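You operate a simulated robot arm through the tools that you are given. There is no shell and no other tool.

You run a simulated robot arm. Do the job below in one go: nothing can be reset, and whatever is moved stays where it is left.

JOB
Put things in order on the yellow bench top. At the end: the clear cup with a white foot stands where the orange sponge stood; the white element from the yellow bench top stands on top of the glass with a green band; the gold die stands where the white element stood; the orange sponge is on the drain basket; whatever was shut is shut again. Leave all else as you found it, and nothing knocked over.
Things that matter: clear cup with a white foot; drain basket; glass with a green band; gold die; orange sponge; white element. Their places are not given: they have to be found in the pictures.

It is judged by the outcome, as a careful person would: the job done as asked, and still so three seconds after it is handed in. It fails if anything else is knocked over, pushed out of place, dropped, spilled or broken.

ROBOT AND FRAMES
A 6-joint arm with a two-finger gripper, fixed in place. Base frame: the origin is at the foot of the arm, x ahead of it, y to its left, z up; the work surface is at about z = 0. Readings come in mm, rad, newtons and seconds.
With the tool pointing down near the work surface it reaches from about 240 to 620 mm from the base axis. Its first joint turns from -1.152 to 1.152 rad. Payload 1.37 kg.
The tool frame sits at the grasp point between the pads (the TCP): z along the fingers, y along the line on which they close. The tips reach 22 mm beyond it. The gripper opens to 92 mm. The gripper's body begins 65 mm behind the TCP.
Orientation is told as [roll, pitch, yaw] about the base's x, y, z axes, in that order, counted from this pose: with the fingers straight down and closing along the base's y, the tool's x points along the base's -x, its y along +y and its z along -z.

CONTROLS
- The arm moves only by the tool servo_tool. Its argument "increments" is a list of rows, each a list of 7 numbers: the finger opening in mm, from 0 to 92, then the shift along the tool's x, y, z in mm, then the turn, a rotation vector about the tool's x, y, z in rad. In form: [[claw, x, y, z, ax, ay, az], ...]. A call has 1 to 20 rows; each row is the pose to reach, as a shift and turn from the pose commanded when the call began, along the tool's axes at that moment. Rows are played at 5 a second. More than 50 mm and 0.15 rad between two rows, or a gripper value outside its range, and nothing of the call is played. Where a pose cannot be reached the arm comes as near as it can. A force on the tool above 40 N (or 10 N above the force at the start of the call, whichever is more), or a blocked arm, ends the call early, and 0.2 s more pass. The fingers move at their own pace and stop on an object; they squeeze with about 26 N. The grip force told is the motor's: it shows also when the fingers shut on nothing. Time passes only in rows, and 0.2 s behind the last, so rows that repeat a pose let the fingers close. The reply holds the time, the measured pose of the TCP, the force on the tool along the base axes, the opening and the grip force, in the units named above and with some noise, with the torque about the TCP (base axes, N m) and any sound that the robot's microphone picked up.
- Cameras (640 x 400 px; columns grow to the right, rows downward): "scene" is fixed at [46, -446, 589]; the picture's right is [0.68, -0.73, 0.00], its down [-0.46, -0.43, -0.78] and it looks along [0.57, 0.53, -0.63] (base axes); focal length 304 px, centre (320, 200). "wrist" rides on the gripper at [71, 19, -102] in the tool frame; the picture's right is [-0.26, 0.97, 0.00], its down [-0.75, -0.20, -0.63] and it looks along [-0.60, -0.16, 0.78] (tool axes); focal length 280 px, centre (320, 200).
- snapshot(camera): a new picture of that camera. No time passes.
- pixel_to_xyz(camera, pixels): there is no depth. For up to 12 entries [column, row, z] of the newest picture of that camera ("zoom" is the newest enlarged one), the place [x, y] in the base frame at which the ray of that pixel passes the height z, good to about 2 mm, but the place of the scene camera against the robot may be out by one fixed shift of up to 18 mm in any direction. No time passes.
- inspect(camera, box): a new picture of the part [left, top, right, bottom] of that camera's present view, enlarged. No time passes.
- close_job(): hands the job in; it is judged then, once.

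Open the gripper and draw the arm clear of the work before you hand the job in, unless the task says otherwise.

The tools are called after "Emit:" as name(argument=value, ...) on one line, values as JSON. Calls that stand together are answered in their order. servo_tool: Moves the arm, as the interface text tells. Its arguments: {"type":"object","properties":{"increments":{"type":"array"}},"required":["increments"]} The other tools are called the same way: snapshot (camera) takes a picture; pixel_to_xyz (camera, pixels) gives the place at which the rays of pixels pass given heights; inspect (camera, box) takes an enlarged picture of a part of a camera's view; close_job () hands the job in.

At the start:

```text
time: 0.0
position: [335.5, -12.3, 353.1]
tool_rot: [0.0, -0.002, -0.001]
ft_force: [-0.5, 0.3, -0.3]
ft_torque: [0.01, 0.01, 0.01]
grip_width: 92.0
finger_force: 0.1
```

scene: 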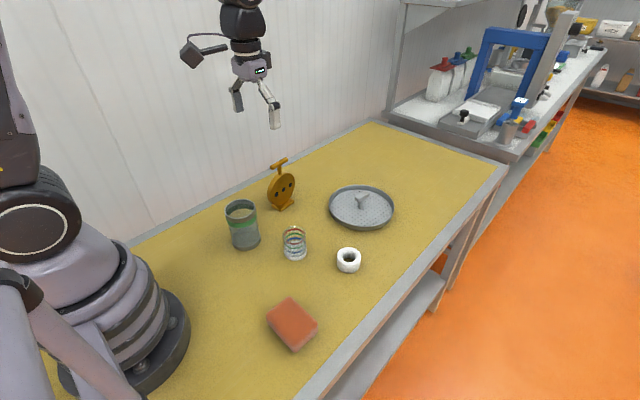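
wrist: 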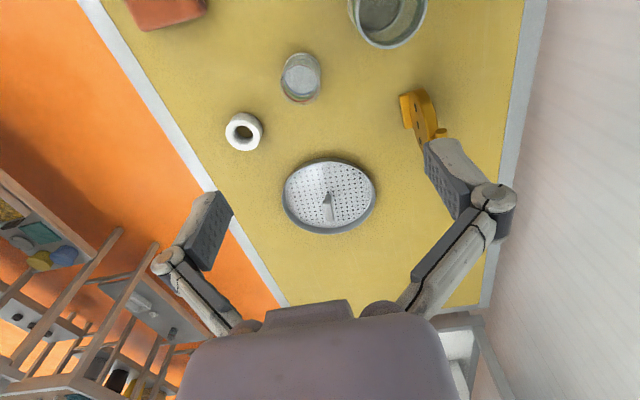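

The start pictures show the glass (243,225), gold die (281,187), clear cup (295,243), white ring (348,260), sponge (293,324) and drain basket (362,207). I enlarge these areas to see them better.

Emit:
inspect(camera="scene", box=[210, 150, 410, 275])

Emit:
inspect(camera="wrist", box=[200, 0, 480, 175])

Emit:
inspect(camera="scene", box=[230, 220, 390, 360])

```text
3.20 times, centred on (310, 212) of scene
```

zoom: 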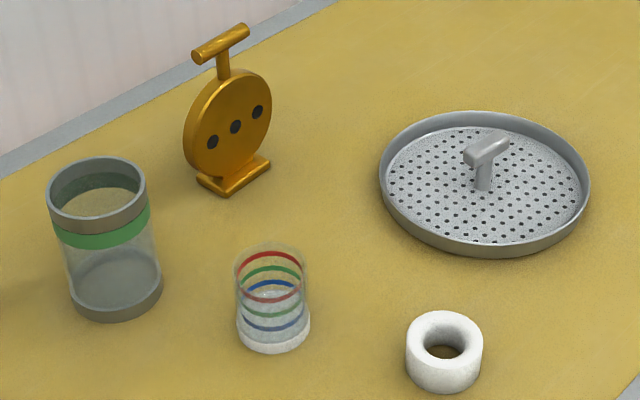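

```text
2.29 times, centred on (340, 88) of wrist
```

zoom: 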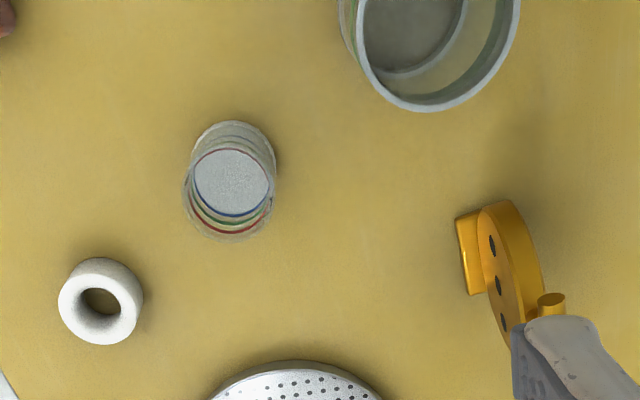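

```text
2.86 times, centred on (310, 290) of scene
```

zoom: 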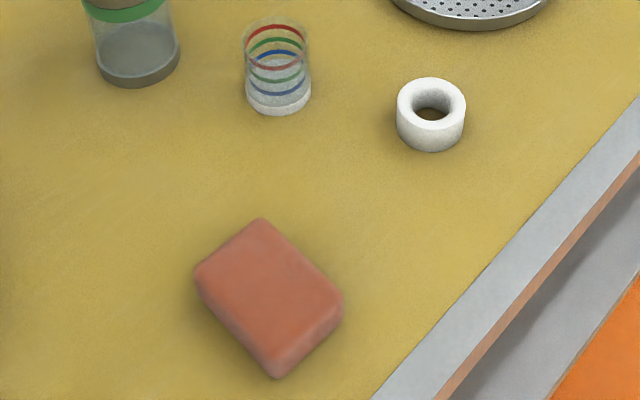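

The white ring, the cup and the sponge edge show in the wrist picture. I take rays of the wrist picture and the scene picture at base heights to get first positions and the scene shift.

Emit:
pixel_to_xyz(camera="wrist", pixels=[[243, 132, 0], [243, 132, 25], [301, 75, 0], [301, 92, 0], [330, 195, 0], [330, 235, 0], [330, 160, 0], [284, 195, 0], [376, 195, 0], [410, 125, 0], [405, 95, 0], [390, 48, 80]])

Emit:
pixel_to_xyz(camera="scene", pixels=[[348, 268, 0], [348, 257, 25], [295, 255, 0], [246, 243, 0], [283, 207, 0], [361, 212, 0], [291, 332, 0], [290, 300, 25], [318, 326, 25], [268, 318, 25], [293, 350, 25], [293, 324, 25]])

```text
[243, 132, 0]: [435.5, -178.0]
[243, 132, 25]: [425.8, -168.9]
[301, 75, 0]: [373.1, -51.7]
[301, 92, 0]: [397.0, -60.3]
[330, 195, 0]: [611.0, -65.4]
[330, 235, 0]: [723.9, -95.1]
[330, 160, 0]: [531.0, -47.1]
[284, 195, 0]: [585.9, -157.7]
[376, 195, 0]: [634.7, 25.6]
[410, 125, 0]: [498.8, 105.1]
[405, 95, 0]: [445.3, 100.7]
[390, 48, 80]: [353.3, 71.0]
```

```text
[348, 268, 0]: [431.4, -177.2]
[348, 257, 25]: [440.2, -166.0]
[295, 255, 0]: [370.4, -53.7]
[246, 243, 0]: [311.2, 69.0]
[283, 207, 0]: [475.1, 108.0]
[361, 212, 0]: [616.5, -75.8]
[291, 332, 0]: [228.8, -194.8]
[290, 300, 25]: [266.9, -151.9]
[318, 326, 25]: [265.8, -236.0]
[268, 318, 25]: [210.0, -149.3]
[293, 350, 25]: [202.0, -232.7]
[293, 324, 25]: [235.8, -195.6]
```

The ring top sits near (430,-172), the cup near (370,-53), the glass near (311,69), the die near (475,108) and the sponge near (236,-196). I tilt the camera to look down over the glass and the cup to see whether the glass is open.

Emit:
servo_tool(increments=[[92, 0, 14, 0, 0, 0.13, 0], [92, 0, 28, 0, 0, 0.26, 0], [92, 0, 42, 0, 0, 0.39, 0], [92, 0, 56, 0, 0, 0.52, 0], [92, 0, 70, 0, 0, 0.65, 0], [92, 0, 70, 0, 0, 0.65, 0]])

Emit:
snapshot(camera="wrist")

```text
time: 1.4
position: [335.4, 57.3, 353.7]
tool_rot: [0.0, 0.65, -0.001]
ft_force: [0.2, 0.2, -0.8]
ft_torque: [0.0, 0.01, 0.02]
grip_width: 91.9
finger_force: 0.1
```

```text
taken
```

wrist: 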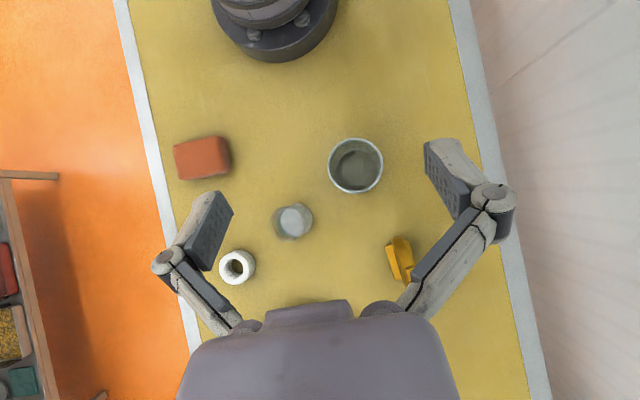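

Everything is now seen from above. I enlarge the glass (355,165), the sponge (202,158) and the die (400,258).

Emit:
inspect(camera="wrist", box=[315, 125, 395, 205])

Emit:
inspect(camera="wrist", box=[370, 220, 430, 290])

Emit:
inspect(camera="wrist", box=[160, 120, 330, 290])

Emit:
pixel_to_xyz(camera="wrist", pixels=[[355, 165, 90], [355, 165, 0], [202, 158, 25], [176, 150, 25], [226, 136, 25], [179, 180, 25], [231, 172, 25], [238, 267, 25], [293, 221, 0], [293, 221, 60], [400, 258, 0]])

```text
5.00 times, centred on (355, 165) of wrist
```

zoom: 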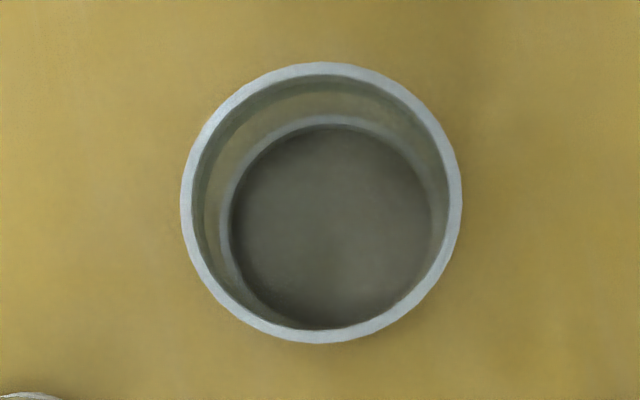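

```text
5.71 times, centred on (400, 255) of wrist
```

zoom: 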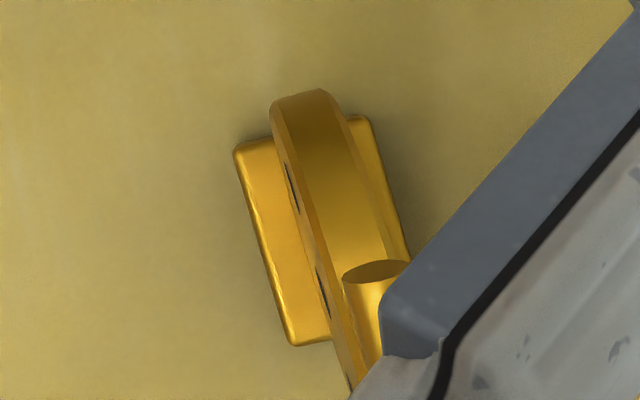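

```text
2.35 times, centred on (245, 205) of wrist
```

zoom: 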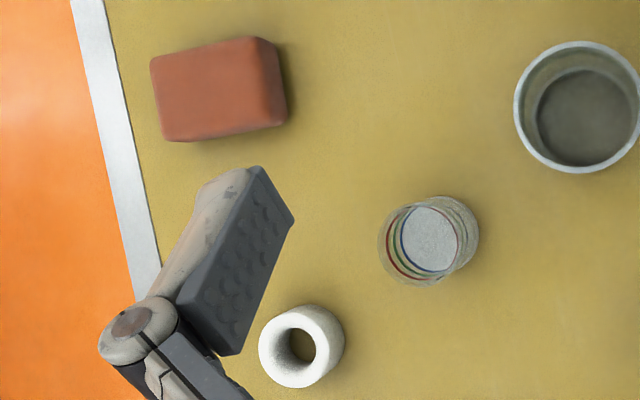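

```text
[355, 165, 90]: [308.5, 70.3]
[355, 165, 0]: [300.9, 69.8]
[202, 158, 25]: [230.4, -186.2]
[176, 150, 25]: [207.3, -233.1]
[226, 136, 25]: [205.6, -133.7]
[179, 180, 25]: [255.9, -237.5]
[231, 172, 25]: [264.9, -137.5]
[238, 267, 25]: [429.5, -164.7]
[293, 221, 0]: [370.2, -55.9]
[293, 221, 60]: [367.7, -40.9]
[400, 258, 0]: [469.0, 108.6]
```

The glass at (355,165) appears open from above, with an outer rim about 76 mm wide, while the ring seems about 55 mm wide. I go back to a vertical tool and lower the camera for a closer look at the glass rim.

Emit:
servo_tool(increments=[[92, -4, -1, 27, 0, -0.108, 0], [92, -8, -2, 54, 0, -0.217, 0], [92, -12, -3, 81, 0, -0.325, 0], [92, -16, -5, 109, 0, -0.433, 0], [92, -20, -6, 136, 0, -0.54, 0], [92, -23.4, -7, 163, 0, -0.65, 0], [92, -23.4, -7, 163, 0, -0.65, 0]])

Emit:
snapshot(camera="wrist")

Emit:
snapshot(camera="scene")

```text
time: 3.0
position: [256.0, 50.0, 208.3]
tool_rot: [0.001, -0.004, 0.0]
ft_force: [0.1, -0.3, -0.2]
ft_torque: [0.01, 0.01, -0.03]
grip_width: 91.8
finger_force: 0.0
```

```text
taken
```

wrist: 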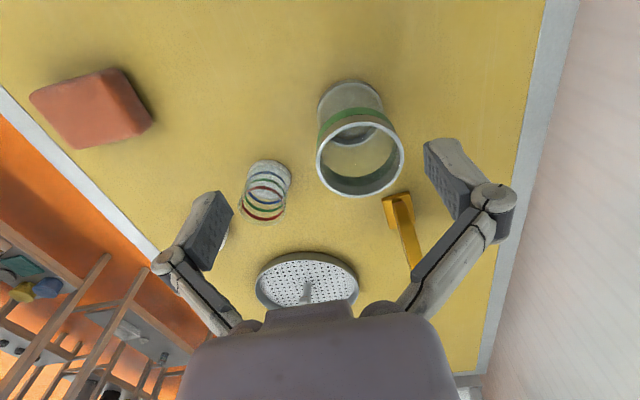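

```text
taken
```

scene: 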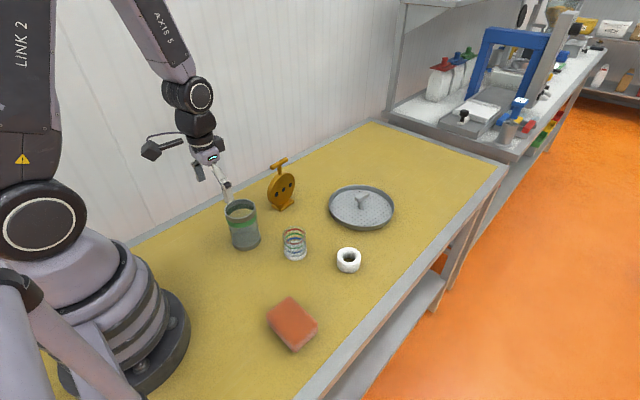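

The glass rim is now large at (360,155). I enlarge it, and the sponge (90,107), to judge the opening and the shapes.

Emit:
inspect(camera="wrist", box=[290, 70, 430, 210])

Emit:
inspect(camera="wrist", box=[20, 50, 170, 160])

Emit:
inspect(camera="scene", box=[215, 185, 275, 260])

Emit:
pixel_to_xyz(camera="wrist", pixels=[[360, 157, 85], [317, 157, 85], [404, 150, 85], [360, 195, 85], [362, 115, 85], [318, 105, 0], [383, 103, 0], [350, 81, 0]])

```text
2.86 times, centred on (360, 140) of wrist
```

zoom: 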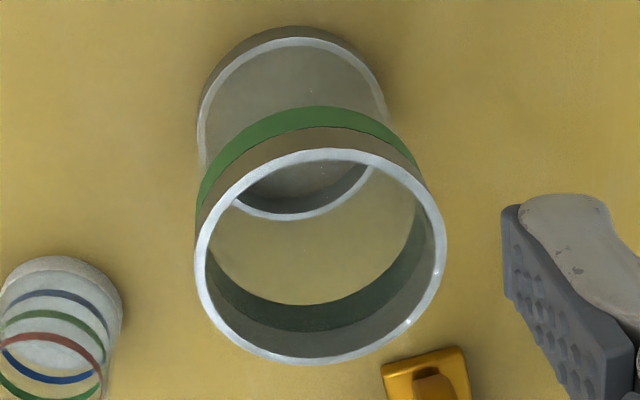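

```text
3.64 times, centred on (95, 105) of wrist
```

zoom: 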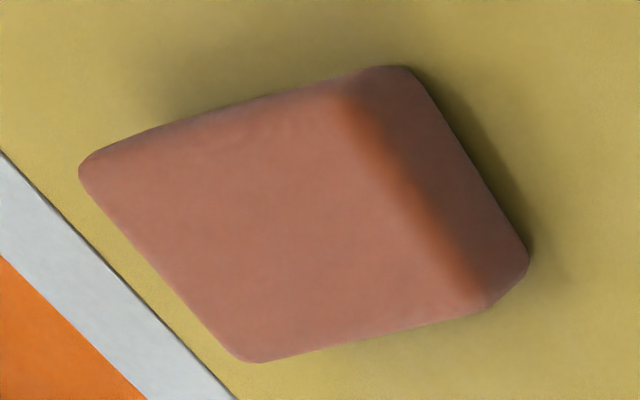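

```text
5.33 times, centred on (245, 222) of scene
```

zoom: 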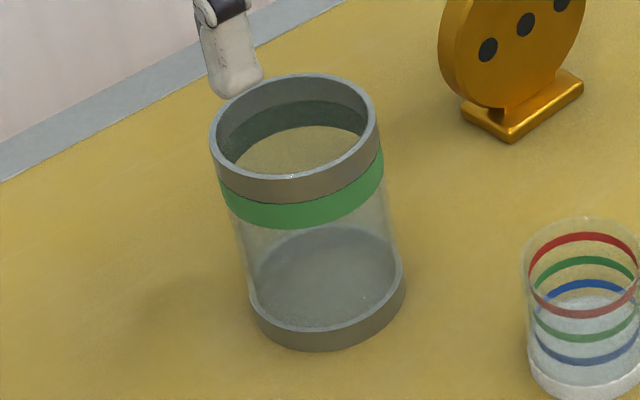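

```text
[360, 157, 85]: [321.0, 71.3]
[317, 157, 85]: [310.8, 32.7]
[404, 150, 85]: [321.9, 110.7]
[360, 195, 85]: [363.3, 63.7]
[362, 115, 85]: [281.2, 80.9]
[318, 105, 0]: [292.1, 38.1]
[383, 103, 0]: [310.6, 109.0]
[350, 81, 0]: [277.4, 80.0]
```

The glass appears to have no cover, its rim centre is near (310,70) at about z=104, with outer width near 72 mm and inner near 66 mm. Next I raise the arm and move to look at the drain basket, ring and die from nearer.

Emit:
servo_tool(increments=[[92, 0, 0, -40, 0, 0, 0], [92, -30, -25, -52, 0, 0, 0], [92, -60, -50, -52, 0, 0, 0], [92, -90, -75, -52, 0, 0, 0], [92, -120, -100, -52, 0, 0, 0], [92, -144, -118, -52, 0, 0, 0], [92, -144, -118, -52, 0, 0, 0]])

Emit:
snapshot(camera="wrist")

```text
time: 4.6
position: [398.8, -68.3, 263.0]
tool_rot: [-0.002, -0.001, 0.001]
ft_force: [-0.4, 0.0, 0.7]
ft_torque: [0.01, -0.01, 0.01]
grip_width: 91.9
finger_force: 0.1
```

```text
taken
```

wrist: 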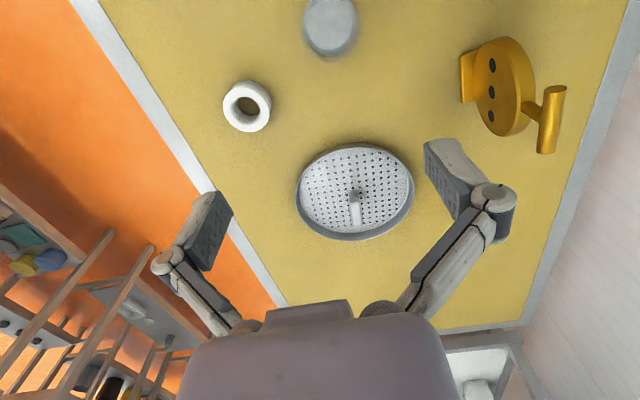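

I enlarge the basket (355,195), the ring (247,106) and the die (505,90), and take rays for them.

Emit:
inspect(camera="wrist", box=[280, 130, 430, 250])

Emit:
inspect(camera="wrist", box=[440, 20, 590, 160])

Emit:
inspect(camera="wrist", box=[200, 60, 300, 150])

Emit:
inspect(camera="scene", box=[320, 175, 405, 240])

Emit:
pixel_to_xyz(camera="wrist", pixels=[[296, 190, 15], [414, 190, 15], [355, 145, 15], [355, 240, 5], [355, 190, 5], [357, 226, 5], [247, 106, 30], [247, 106, 0], [465, 78, 0], [467, 103, 0], [459, 55, 0]])

```text
3.33 times, centred on (355, 190) of wrist
```

zoom: 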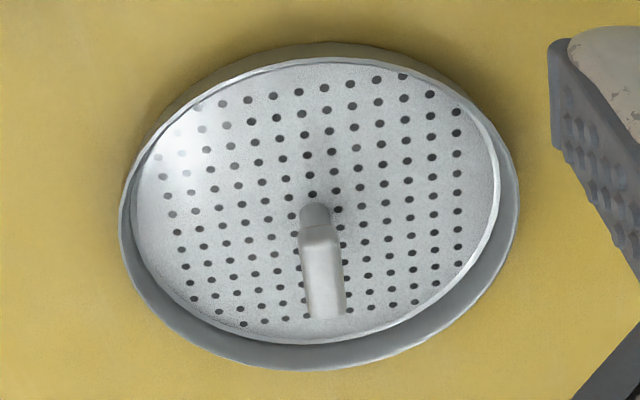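

```text
2.86 times, centred on (515, 90) of wrist
```

zoom: 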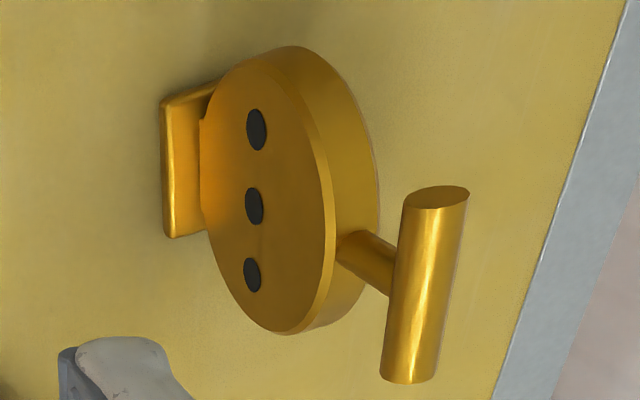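

```text
4.44 times, centred on (250, 105) of wrist
```

zoom: 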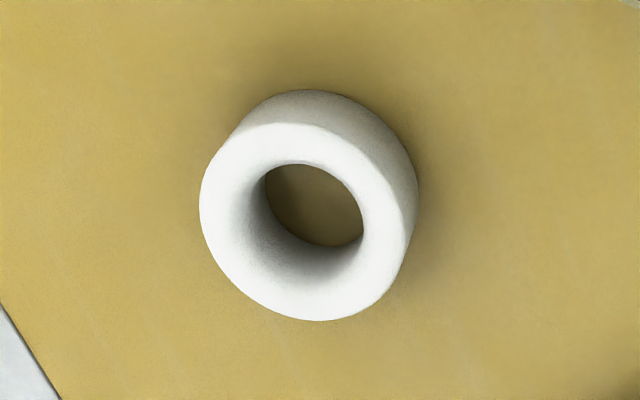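

```text
6.15 times, centred on (362, 208) of scene
```

zoom: 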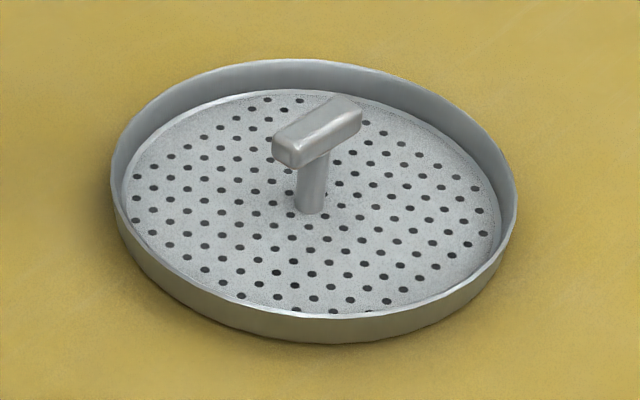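

```text
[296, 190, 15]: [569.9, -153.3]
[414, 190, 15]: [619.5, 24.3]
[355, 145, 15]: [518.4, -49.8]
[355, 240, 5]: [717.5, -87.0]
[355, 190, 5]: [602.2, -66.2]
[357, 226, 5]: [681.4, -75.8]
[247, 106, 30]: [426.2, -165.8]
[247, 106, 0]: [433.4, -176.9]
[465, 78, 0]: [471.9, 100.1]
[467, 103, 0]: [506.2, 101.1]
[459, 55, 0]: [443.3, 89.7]
```

The basket has a post with a bar along about x on top, so the sponge must go beside the bar. I take more rays for basket rim, bar, ring and die edges in this picture.

Emit:
pixel_to_xyz(camera="wrist", pixels=[[355, 142, 0], [355, 149, 18], [355, 241, 18], [294.5, 192, 10], [415, 192, 10], [353.5, 196, 3], [351, 202, 45], [357, 224, 45], [356, 232, 5], [355, 150, 5], [301, 190, 5], [408, 190, 5]])

Emit:
pixel_to_xyz(camera="scene", pixels=[[330, 207, 10], [394, 207, 10], [361, 185, 18], [362, 230, 0], [361.3, 209.5, 3], [356, 201, 45], [368.5, 192, 45], [246, 240, 0], [240, 210.4, 104]])

```text
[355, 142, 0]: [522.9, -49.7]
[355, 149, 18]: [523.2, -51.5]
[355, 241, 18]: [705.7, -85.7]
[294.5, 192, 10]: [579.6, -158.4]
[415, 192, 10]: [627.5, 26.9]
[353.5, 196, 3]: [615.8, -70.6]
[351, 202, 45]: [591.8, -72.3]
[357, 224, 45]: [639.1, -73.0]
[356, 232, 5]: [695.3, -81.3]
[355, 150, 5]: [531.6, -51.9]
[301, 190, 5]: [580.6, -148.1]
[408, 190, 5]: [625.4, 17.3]
```

```text
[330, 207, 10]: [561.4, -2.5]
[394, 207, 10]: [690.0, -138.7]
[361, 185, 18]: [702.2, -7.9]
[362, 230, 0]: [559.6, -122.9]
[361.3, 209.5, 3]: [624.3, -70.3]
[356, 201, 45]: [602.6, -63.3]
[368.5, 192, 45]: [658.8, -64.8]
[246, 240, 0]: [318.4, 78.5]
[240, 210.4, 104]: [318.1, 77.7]
```

The basket centre is near (614,-69) with rim radius about 92, and the bar spans x 592–639 at y≈-72. Next I move over the sponge with the camera tilted straight down to measure it.

Emit:
servo_tool(increments=[[92, 21.5, -18.7, -6, 0, 0.108, 0], [92, 43, -37.3, -12, 0, 0.217, 0], [92, 64.5, -56, -18, 0, 0.325, 0], [92, 86, -74.7, -25, 0, 0.433, 0], [92, 107.5, -93, -31, 0, 0.54, 0], [92, 129, -112, -37, 0, 0.65, 0], [92, 129, -112, -37, 0, 0.65, 0]])

Emit:
snapshot(camera="wrist")

```text
time: 6.2
position: [269.5, -178.5, 299.4]
tool_rot: [0.0, 0.649, -0.002]
ft_force: [0.6, -0.9, 0.1]
ft_torque: [-0.03, -0.02, -0.01]
grip_width: 91.9
finger_force: 0.0
```

```text
taken
```

wrist: 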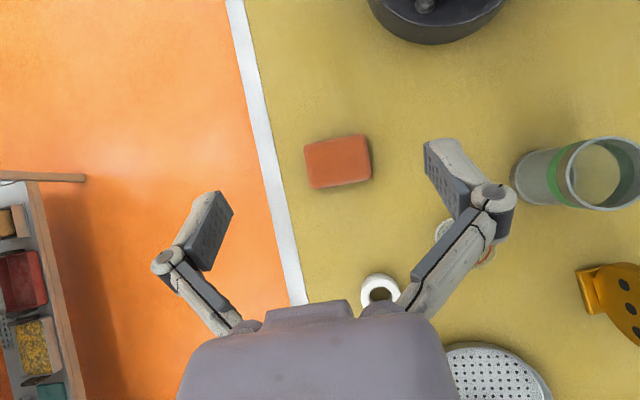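

I enlarge the sponge at (338,161) and take rays for its top corners.

Emit:
inspect(camera="wrist", box=[290, 120, 390, 200])

Emit:
inspect(camera="scene", box=[255, 290, 330, 355])

Emit:
pixel_to_xyz(camera="wrist", pixels=[[305, 144, 30], [366, 135, 30], [371, 180, 30], [310, 188, 30], [305, 144, 0], [366, 135, 0], [371, 180, 0], [310, 188, 0], [338, 161, 30], [260, 200, 0], [280, 200, 0]])

```text
5.00 times, centred on (340, 160) of wrist
```

zoom: 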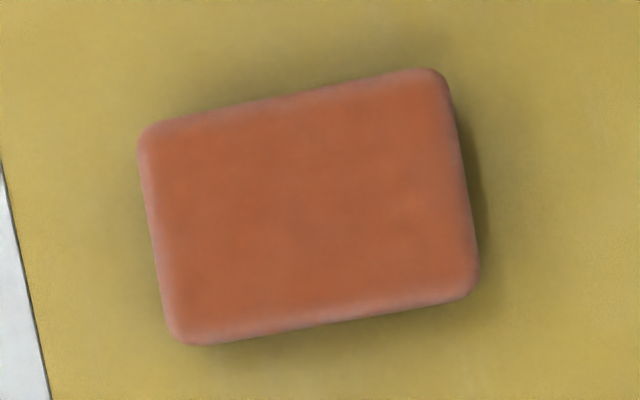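

```text
6.15 times, centred on (292, 322) of scene
```

zoom: 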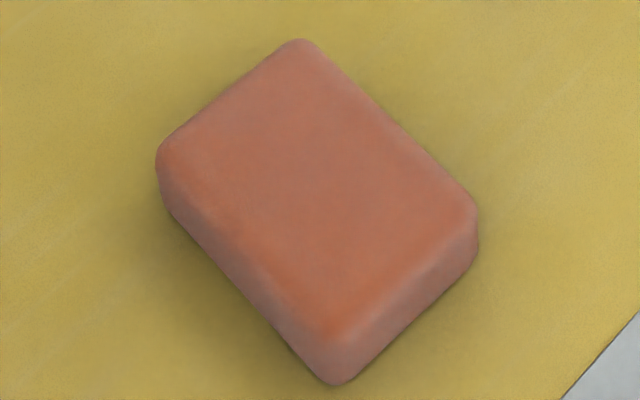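

```text
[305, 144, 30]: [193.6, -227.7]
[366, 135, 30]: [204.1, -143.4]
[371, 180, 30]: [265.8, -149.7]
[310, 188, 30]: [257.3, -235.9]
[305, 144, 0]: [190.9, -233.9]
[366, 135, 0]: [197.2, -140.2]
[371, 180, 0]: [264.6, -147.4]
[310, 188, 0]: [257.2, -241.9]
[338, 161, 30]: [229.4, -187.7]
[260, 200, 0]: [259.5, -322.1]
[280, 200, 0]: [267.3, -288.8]
```

The sponge is about 86 by 64 mm, turned about -6°, centred near (230,-190). I take edge mid rays at a mid height to size it more exactly.

Emit:
pixel_to_xyz(camera="zoom", pixels=[[320, 200, 20]])

Emit:
pixel_to_xyz(camera="wrist", pixels=[[307, 167, 20], [369.4, 157, 20], [335, 138.5, 20], [341, 184.5, 20], [307, 167, 10], [369.4, 157, 10]])

Emit:
inspect(camera="wrist", box=[300, 130, 340, 155])

Emit:
inspect(camera="wrist", box=[340, 150, 380, 175])

```text
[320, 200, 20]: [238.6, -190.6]
```

```text
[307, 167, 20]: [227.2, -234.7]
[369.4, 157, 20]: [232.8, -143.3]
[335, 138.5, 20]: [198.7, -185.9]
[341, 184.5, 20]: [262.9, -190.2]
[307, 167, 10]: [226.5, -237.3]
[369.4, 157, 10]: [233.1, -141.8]
```

```text
16.00 times, centred on (320, 142) of wrist
```

zoom: 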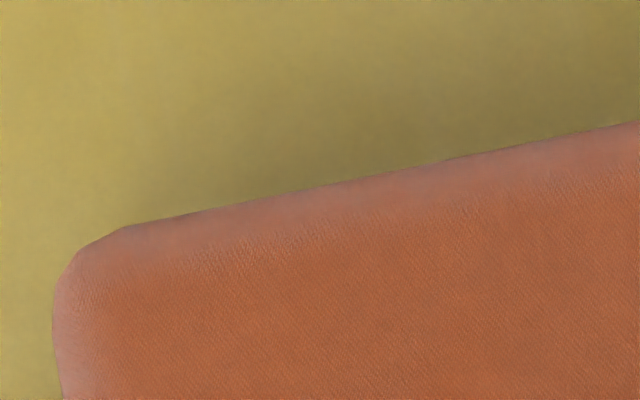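

```text
16.00 times, centred on (360, 162) of wrist
```

zoom: 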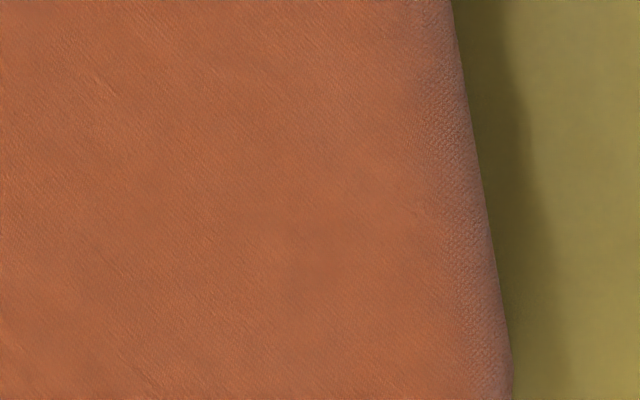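

The sponge is about 90 by 64 by 25 mm, so I will grip it across its short side, off-centre toward +y so the gripper clears the basket's bar later. First I level the tool at (233,-160,180), next I turn it.

Emit:
servo_tool(increments=[[92, -7.3, 3.1, 19.5, 0, -0.108, 0], [92, -14.6, 6.2, 39.1, 0, -0.217, 0], [92, -21.9, 9.3, 58.6, 0, -0.325, 0], [92, -29.2, 12.4, 78.2, 0, -0.433, 0], [92, -36.5, 15.5, 97.8, 0, -0.541, 0], [92, -43.8, 18.5, 117.3, 0, -0.65, 0], [92, -43.8, 18.5, 117.3, 0, -0.65, 0]])

Emit:
servo_tool(increments=[[92, 0, 0, 0, 0, 0, 0.14], [92, 0, 0, 0, 0, 0, 0.28], [92, 0, 0, 0, 0, 0, 0.42], [92, 0, 0, 0, 0, 0, 0.56], [92, 0, 0, 0, 0, 0, 0.7], [92, 0, 0, 0, 0, 0, 0.84], [92, 0, 0, 0, 0, 0, 0.98], [92, 0, 0, 0, 0, 0, 1.12], [92, 0, 0, 0, 0, 0, 1.26], [92, 0, 0, 0, 0, 0, 1.4], [92, 0, 0, 0, 0, 0, 1.54], [92, 0, 0, 0, 0, 0, 1.679], [92, 0, 0, 0, 0, 0, 1.679]])

Emit:
snapshot(camera="wrist")

Emit:
snapshot(camera="scene")

```text
time: 7.8
position: [233.2, -160.9, 179.6]
tool_rot: [-0.002, -0.004, -0.001]
ft_force: [-0.2, 1.2, 0.4]
ft_torque: [0.01, -0.02, 0.02]
grip_width: 92.1
finger_force: 0.0
```

```text
time: 10.6
position: [233.4, -161.2, 179.7]
tool_rot: [0.001, 0.0, -1.682]
ft_force: [-0.2, 1.0, -0.2]
ft_torque: [-0.02, -0.02, -0.02]
grip_width: 92.1
finger_force: 0.1
```

```text
taken
```

wrist: 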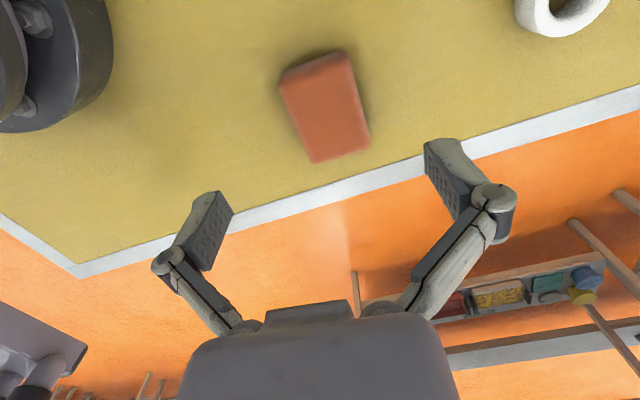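

```text
taken
```

scene: 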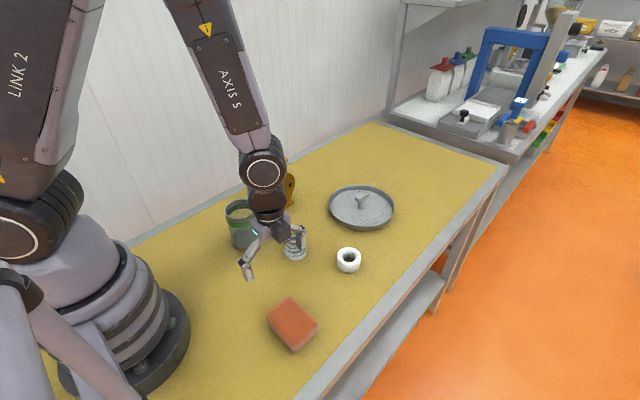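

The sponge shows at (325,107) in the turned view. I enlarge it to check its centre and angle from this second viewpoint.

Emit:
inspect(camera="wrist", box=[260, 40, 390, 175])

Emit:
pixel_to_xyz(camera="zoom", pixels=[[320, 200, 25], [100, 100, 25], [500, 100, 25], [100, 300, 25], [500, 300, 25]])

```text
2.96 times, centred on (325, 108) of wrist
```

zoom: 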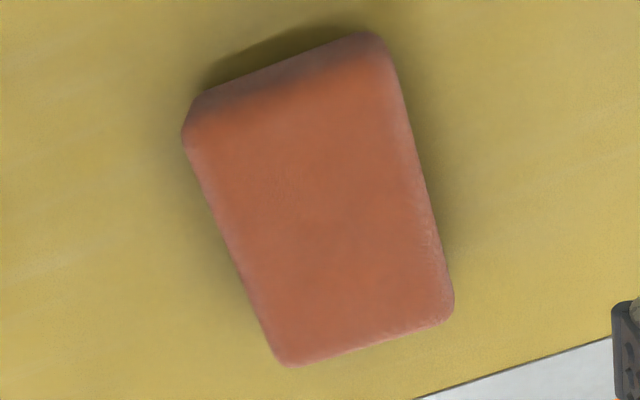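

```text
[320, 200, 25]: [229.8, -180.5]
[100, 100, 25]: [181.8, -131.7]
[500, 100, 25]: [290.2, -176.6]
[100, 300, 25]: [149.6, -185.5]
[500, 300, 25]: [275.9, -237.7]
```

I take rays on the sponge's edges in this enlarged picture.

Emit:
pixel_to_xyz(camera="zoom", pixels=[[370, 343, 20], [290, 366, 20], [450, 320, 20], [232, 250, 20], [425, 190, 20], [285, 60, 4], [190, 140, 20], [275, 355, 20], [395, 80, 20], [455, 295, 20], [200, 92, 4], [370, 32, 4]])

```text
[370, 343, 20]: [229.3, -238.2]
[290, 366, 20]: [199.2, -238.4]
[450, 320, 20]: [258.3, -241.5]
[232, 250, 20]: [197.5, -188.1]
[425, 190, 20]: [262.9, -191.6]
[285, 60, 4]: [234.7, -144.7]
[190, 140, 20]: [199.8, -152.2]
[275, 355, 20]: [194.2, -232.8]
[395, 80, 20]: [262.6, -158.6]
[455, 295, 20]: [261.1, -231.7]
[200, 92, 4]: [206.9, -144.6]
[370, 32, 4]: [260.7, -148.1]
```

The sponge centre comes out at (230,-191), turned about -4.5°. I lower to TCP z=34 (tips at 12 mm), with the opening still wide.

Emit:
servo_tool(increments=[[92, -0.8, -0.9, 48, 0, 0, -0.03], [92, -1.5, -0.9, 96, 0, 0, -0.03], [92, -1.5, -0.9, 130, 0, 0, -0.03], [92, -1.5, -0.9, 145.7, 0, 0, -0.03], [92, -1.5, -0.9, 145.7, 0, 0, -0.03]])

Emit:
snapshot(camera="scene")

Emit:
snapshot(camera="wrist")

```text
time: 11.8
position: [231.1, -162.0, 32.1]
tool_rot: [0.001, 0.001, -1.652]
ft_force: [0.2, 0.1, -0.2]
ft_torque: [0.0, 0.04, 0.0]
grip_width: 91.9
finger_force: 0.0
```

```text
taken
```

scene: 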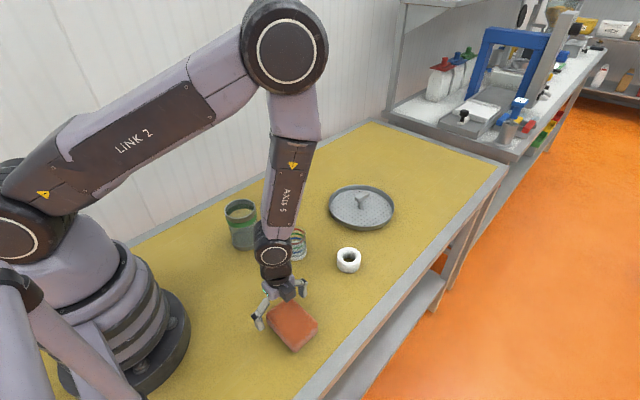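

```text
taken
```

wrist: 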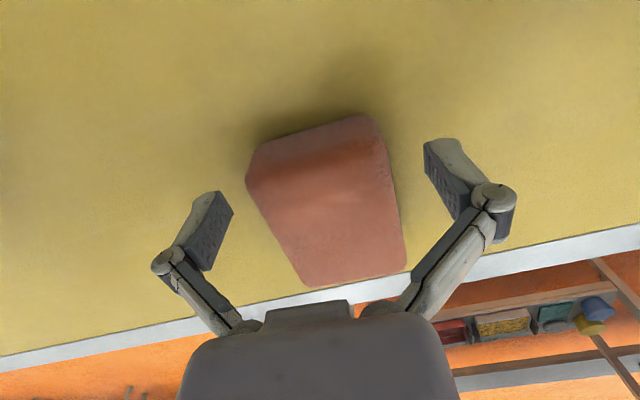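

The two fingers stand on both sides of the sponge at (325,200). I close them and hold.

Emit:
servo_tool(increments=[[40, 0, 0, 0, 0, 0, 0], [40, 0, 0, 0, 0, 0, 0], [40, 0, 0, 0, 0, 0, 0], [40, 0, 0, 0, 0, 0, 0]])

```text
time: 12.8
position: [232.4, -161.8, 33.1]
tool_rot: [0.002, -0.002, -1.648]
ft_force: [-1.4, 0.3, 9.2]
ft_torque: [-0.02, 0.03, 0.07]
grip_width: 64.3
finger_force: 26.5
```

The fingers hold the sponge at 64.3 mm with 26.5 N. I lift it gently by 150 mm.

Emit:
servo_tool(increments=[[40, 0, 0, -10, 0, 0, 0], [40, 0, 0, -40, 0, 0, 0], [40, 0, 0, -80, 0, 0, 0], [40, 0, 0, -120, 0, 0, 0], [40, 0, 0, -160, 0, 0, 0], [40, 0, 0, -160, 0, 0, 0]])

Emit:
snapshot(camera="scene")

Emit:
snapshot(camera="wrist")

```text
time: 14.2
position: [232.7, -161.3, 194.1]
tool_rot: [0.003, 0.0, -1.647]
ft_force: [0.2, 0.2, 0.4]
ft_torque: [0.04, 0.0, 0.03]
grip_width: 64.2
finger_force: 25.9
```

```text
taken
```

scene: 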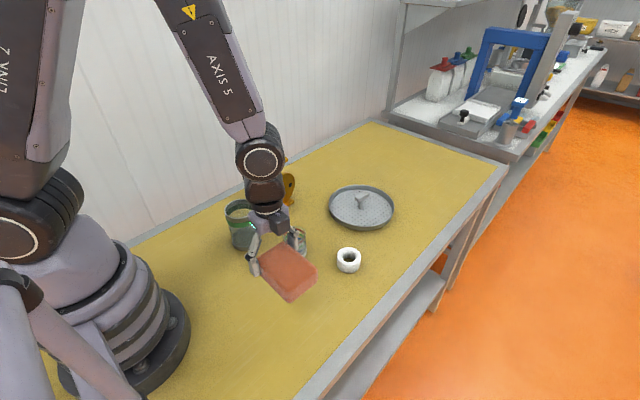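

```text
taken
```

wrist: 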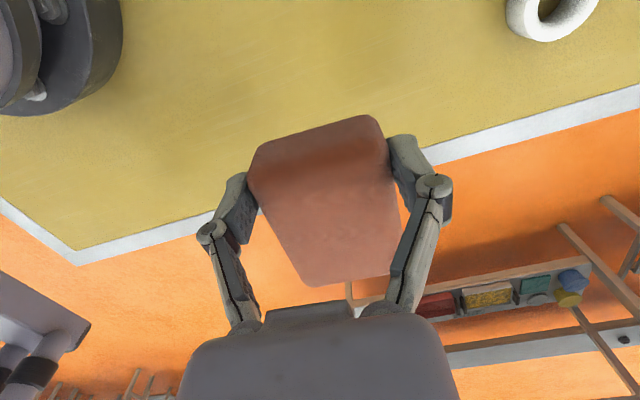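

The sponge is held level. I look closer at the basket's front edge in the scene view to find its rim height before placing.

Emit:
inspect(camera="scene", box=[340, 205, 400, 240])

Emit:
pixel_to_xyz(camera="zoom", pixels=[[320, 200, 0], [220, 300, 0], [220, 270, 15]])

```text
10.67 times, centred on (370, 222) of scene
```

zoom: 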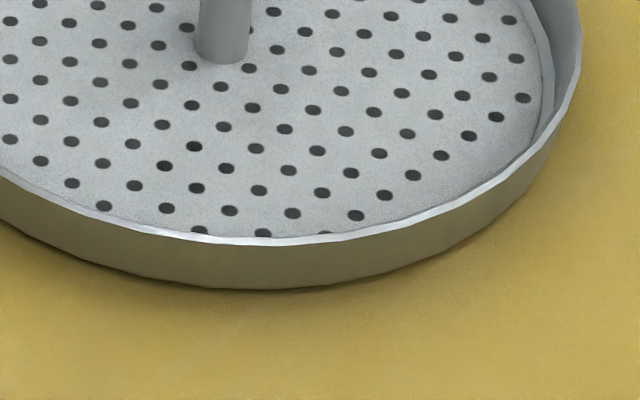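

```text
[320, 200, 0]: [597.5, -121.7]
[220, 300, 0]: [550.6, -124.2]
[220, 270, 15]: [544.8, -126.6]
```

I compare the rim's front top edge (250,243) with its bottom edge (250,290) at several heights, and the post foot at (222,55).

Emit:
pixel_to_xyz(camera="zoom", pixels=[[250, 290, 0], [250, 244, 10], [250, 244, 14], [250, 244, 18], [250, 244, 22], [222, 50, 0], [222, 50, 5], [548, 100, 5], [582, 60, 15], [550, 80, 5]])

```text
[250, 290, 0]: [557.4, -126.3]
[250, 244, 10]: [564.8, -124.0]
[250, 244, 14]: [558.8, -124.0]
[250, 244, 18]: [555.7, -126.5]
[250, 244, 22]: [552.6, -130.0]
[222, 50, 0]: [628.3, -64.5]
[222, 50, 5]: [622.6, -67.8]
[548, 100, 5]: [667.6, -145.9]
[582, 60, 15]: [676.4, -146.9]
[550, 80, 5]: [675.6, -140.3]
```

The rim height is about 17 mm and the post foot is near (616,-70). I turn the held sponge back to yaw -0.12 at this height.

Emit:
servo_tool(increments=[[40, 0, 0, 0, 0, 0, -0.139], [40, 0, 0, 0, 0, 0, -0.278], [40, 0, 0, 0, 0, 0, -0.417], [40, 0, 0, 0, 0, 0, -0.556], [40, 0, 0, 0, 0, 0, -0.695], [40, 0, 0, 0, 0, 0, -0.834], [40, 0, 0, 0, 0, 0, -0.973], [40, 0, 0, 0, 0, 0, -1.112], [40, 0, 0, 0, 0, 0, -1.251], [40, 0, 0, 0, 0, 0, -1.39], [40, 0, 0, 0, 0, 0, -1.528], [40, 0, 0, 0, 0, 0, -1.528]])

Emit:
snapshot(camera="wrist")

```text
time: 16.8
position: [233.5, -162.9, 191.6]
tool_rot: [0.001, -0.001, -0.122]
ft_force: [-0.4, 0.3, 0.1]
ft_torque: [-0.05, 0.01, 0.0]
grip_width: 64.2
finger_force: 25.9
```

```text
taken
```

wrist: 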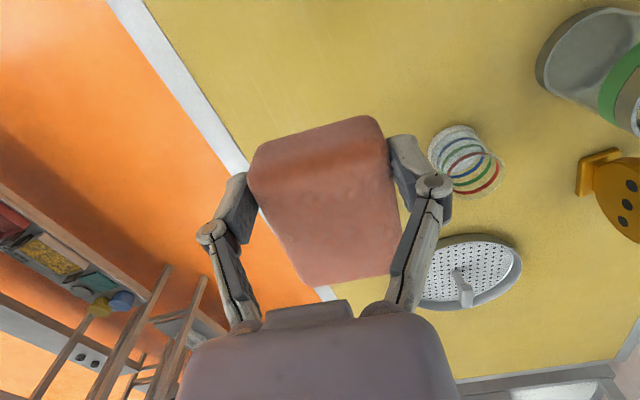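

Path over the bench is clear at this height. I carry the sponge to above the basket's left half, TCP (590,-22).

Emit:
servo_tool(increments=[[40, -37.5, 20.3, 0, 0, 0, 0], [40, -75, 40.5, 0, 0, 0, 0], [40, -112.5, 60.8, 0, 0, 0, 0], [40, -150, 81, 0, 0, 0, 0], [40, -187.5, 101.3, 0, 0, 0, 0], [40, -225, 121.5, 0, 0, 0, 0], [40, -262.5, 141.8, 0, 0, 0, 0], [40, -300, 162, 0, 0, 0, 0], [40, -337.6, 182.3, 0, 0, 0, 0], [40, -337.6, 182.3, 0, 0, 0, 0]])

Emit:
snapshot(camera="scene")

Emit:
snapshot(camera="wrist")

```text
time: 19.0
position: [590.8, -23.8, 193.8]
tool_rot: [0.001, -0.001, -0.123]
ft_force: [0.0, 0.7, -0.7]
ft_torque: [-0.04, 0.0, 0.02]
grip_width: 63.8
finger_force: 25.7
```

```text
taken
```

scene: 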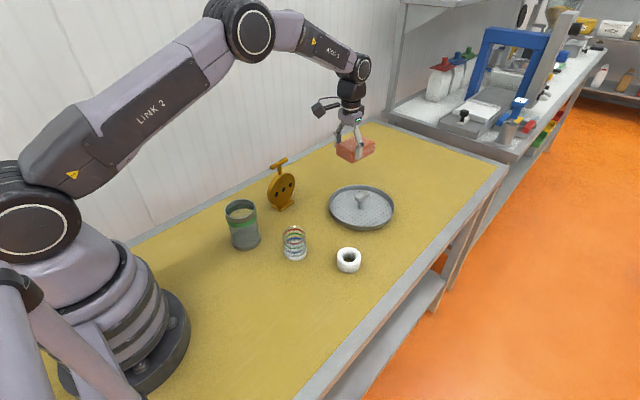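

```text
taken
```

wrist: 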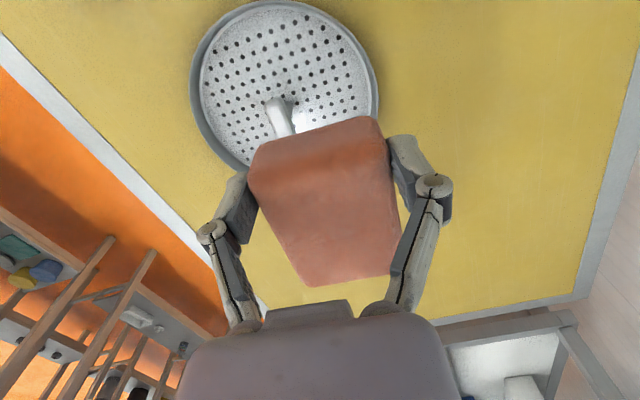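

The basket is now seen well at (285,85) behind the sponge. I enlarge it and take rays for the rim, post and bar.

Emit:
inspect(camera="wrist", box=[180, 0, 390, 175])

Emit:
pixel_to_xyz(camera="wrist", pixels=[[190, 90, 17], [379, 85, 17], [270, 0, 17], [277, 100, 3], [274, 100, 45], [288, 133, 45], [230, 168, 17], [380, 95, 3]])

```text
2.29 times, centred on (285, 88) of wrist
```

zoom: 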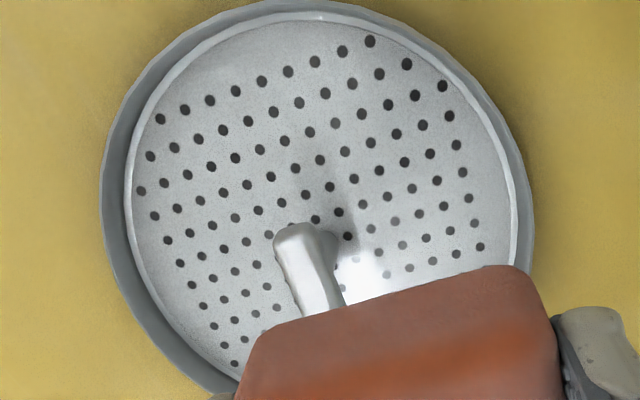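

```text
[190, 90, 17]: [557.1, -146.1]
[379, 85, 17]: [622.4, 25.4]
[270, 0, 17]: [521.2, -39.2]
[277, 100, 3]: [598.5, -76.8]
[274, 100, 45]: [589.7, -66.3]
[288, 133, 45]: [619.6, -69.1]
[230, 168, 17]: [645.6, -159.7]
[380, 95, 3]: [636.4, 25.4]
```

I take rays on the floor edge of the basket and on the bar's edges in this enlarged picture.

Emit:
pixel_to_xyz(camera="zoom", pixels=[[137, 190, 3], [510, 210, 3], [320, 22, 3], [225, 370, 3], [102, 200, 17], [533, 230, 17], [533, 230, 0], [320, 3, 17], [275, 240, 45], [318, 228, 45], [340, 300, 45], [303, 312, 45]])

```text
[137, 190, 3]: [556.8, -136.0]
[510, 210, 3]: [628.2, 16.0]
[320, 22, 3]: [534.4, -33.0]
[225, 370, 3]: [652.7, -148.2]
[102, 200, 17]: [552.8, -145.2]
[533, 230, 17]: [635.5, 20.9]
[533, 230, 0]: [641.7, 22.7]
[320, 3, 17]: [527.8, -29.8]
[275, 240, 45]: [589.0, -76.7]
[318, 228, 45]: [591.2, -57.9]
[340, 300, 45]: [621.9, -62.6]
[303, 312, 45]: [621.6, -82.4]
```

Basket centre is near (611,-70), floor radius about 87, and the bar runs at -9° with its near end at x≈589. I set TCP to about (583.4,-21.7), yaw -0.157, and come down to about z=95 to check the clearance.

Emit:
servo_tool(increments=[[40, 3.5, -0.3, 15, 0, 0, 0.018], [40, 7.1, -0.6, 40, 0, 0, 0.036], [40, 7.1, -0.6, 70, 0, 0, 0.036], [40, 7.1, -0.6, 97, 0, 0, 0.036], [40, 7.1, -0.6, 97, 0, 0, 0.036]])

Emit:
snapshot(camera="wrist")

Emit:
inspect(camera="scene", box=[310, 130, 420, 240])

```text
time: 20.2
position: [583.9, -21.3, 96.4]
tool_rot: [0.0, -0.002, -0.159]
ft_force: [-0.2, 0.2, -0.4]
ft_torque: [-0.04, 0.02, -0.01]
grip_width: 64.0
finger_force: 25.7
```

```text
taken
```

wrist: 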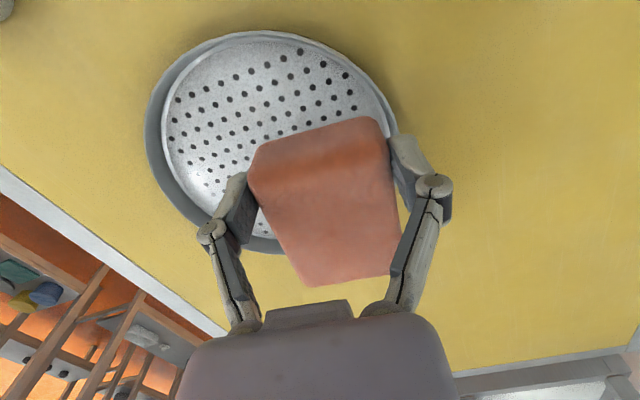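

```text
3.64 times, centred on (365, 185) of scene
```

zoom: 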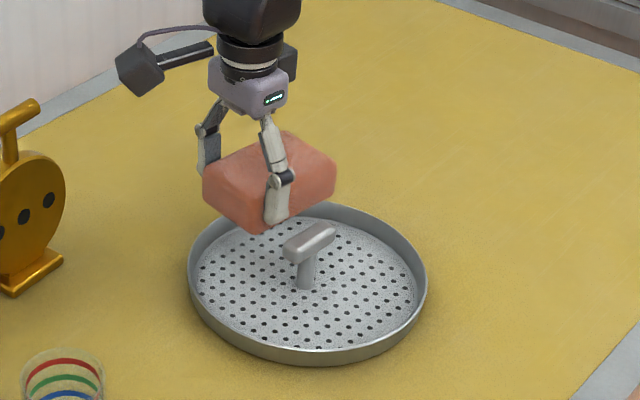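

The front finger's predicted place is just left of the bar's near end, matching the picture (272 against 290 in the enlargement). I lower in small steps to TCP z=58 and check.

Emit:
servo_tool(increments=[[40, 0, 0, 12, 0, 0, 0], [40, 0, 0, 24, 0, 0, 0], [40, 0, 0, 34, 0, 0, 0], [40, 0, 0, 38, 0, 0, 0], [40, 0, 0, 38, 0, 0, 0]])

Emit:
inspect(camera="scene", box=[310, 150, 420, 240])

Emit:
snapshot(camera="wrist")

```text
time: 21.4
position: [582.6, -21.9, 58.2]
tool_rot: [0.001, -0.004, -0.158]
ft_force: [0.8, 0.6, -0.4]
ft_torque: [-0.03, -0.02, -0.03]
grip_width: 64.1
finger_force: 25.6
```

```text
4.44 times, centred on (365, 195) of scene
```

zoom: 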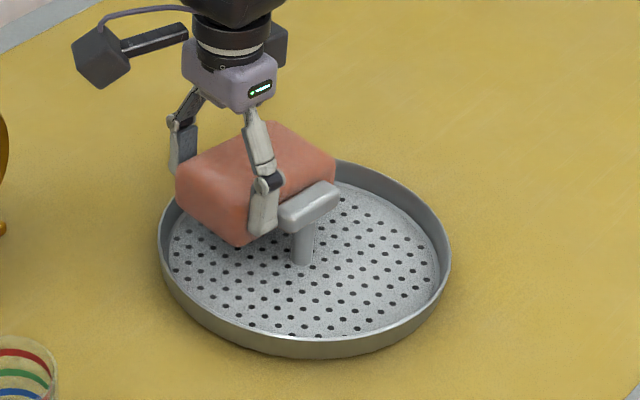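

```text
taken
```

wrist: 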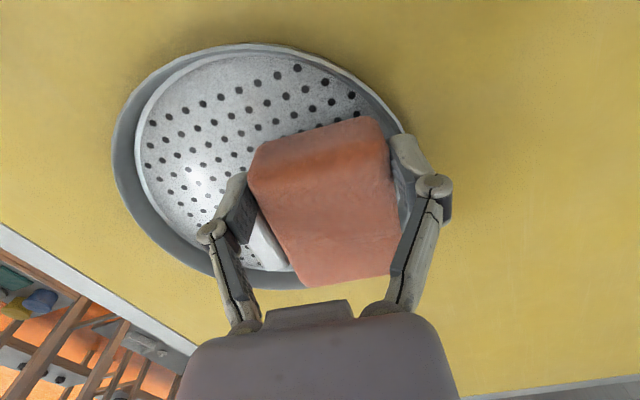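

No contact force so far, and the sponge passes beside the bar. I lower on to TCP z≈45.

Emit:
servo_tool(increments=[[40, 0, 0, 5, 0, 0, 0], [40, 0, 0, 10, 0, 0, 0], [40, 0, 0, 13.5, 0, 0, 0], [40, 0, 0, 13.5, 0, 0, 0]])

Emit:
inspect(camera="scene", box=[330, 170, 400, 230])

Emit:
inspect(camera="wrist", box=[100, 40, 480, 300])

```text
time: 22.4
position: [584.9, -22.6, 47.4]
tool_rot: [0.0, -0.009, -0.159]
ft_force: [2.8, -6.9, 22.4]
ft_torque: [0.32, -0.17, 0.04]
grip_width: 64.9
finger_force: 25.7
```

```text
6.67 times, centred on (365, 200) of scene
```

zoom: 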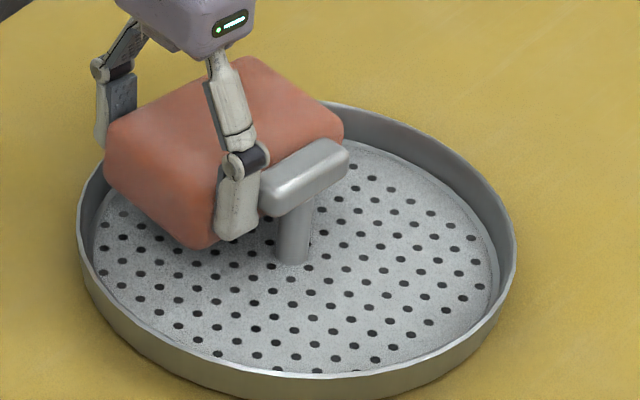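

```text
1.54 times, centred on (290, 170) of wrist
```

zoom: 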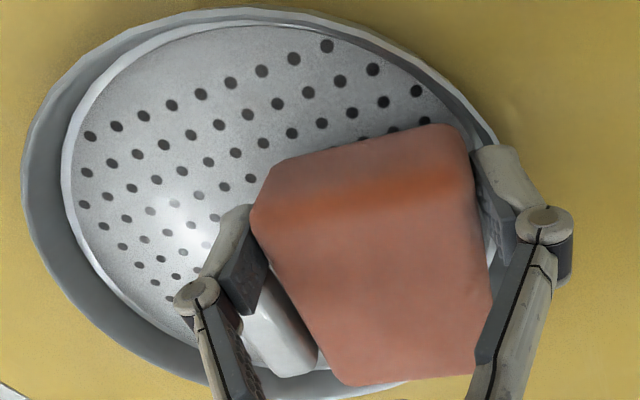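

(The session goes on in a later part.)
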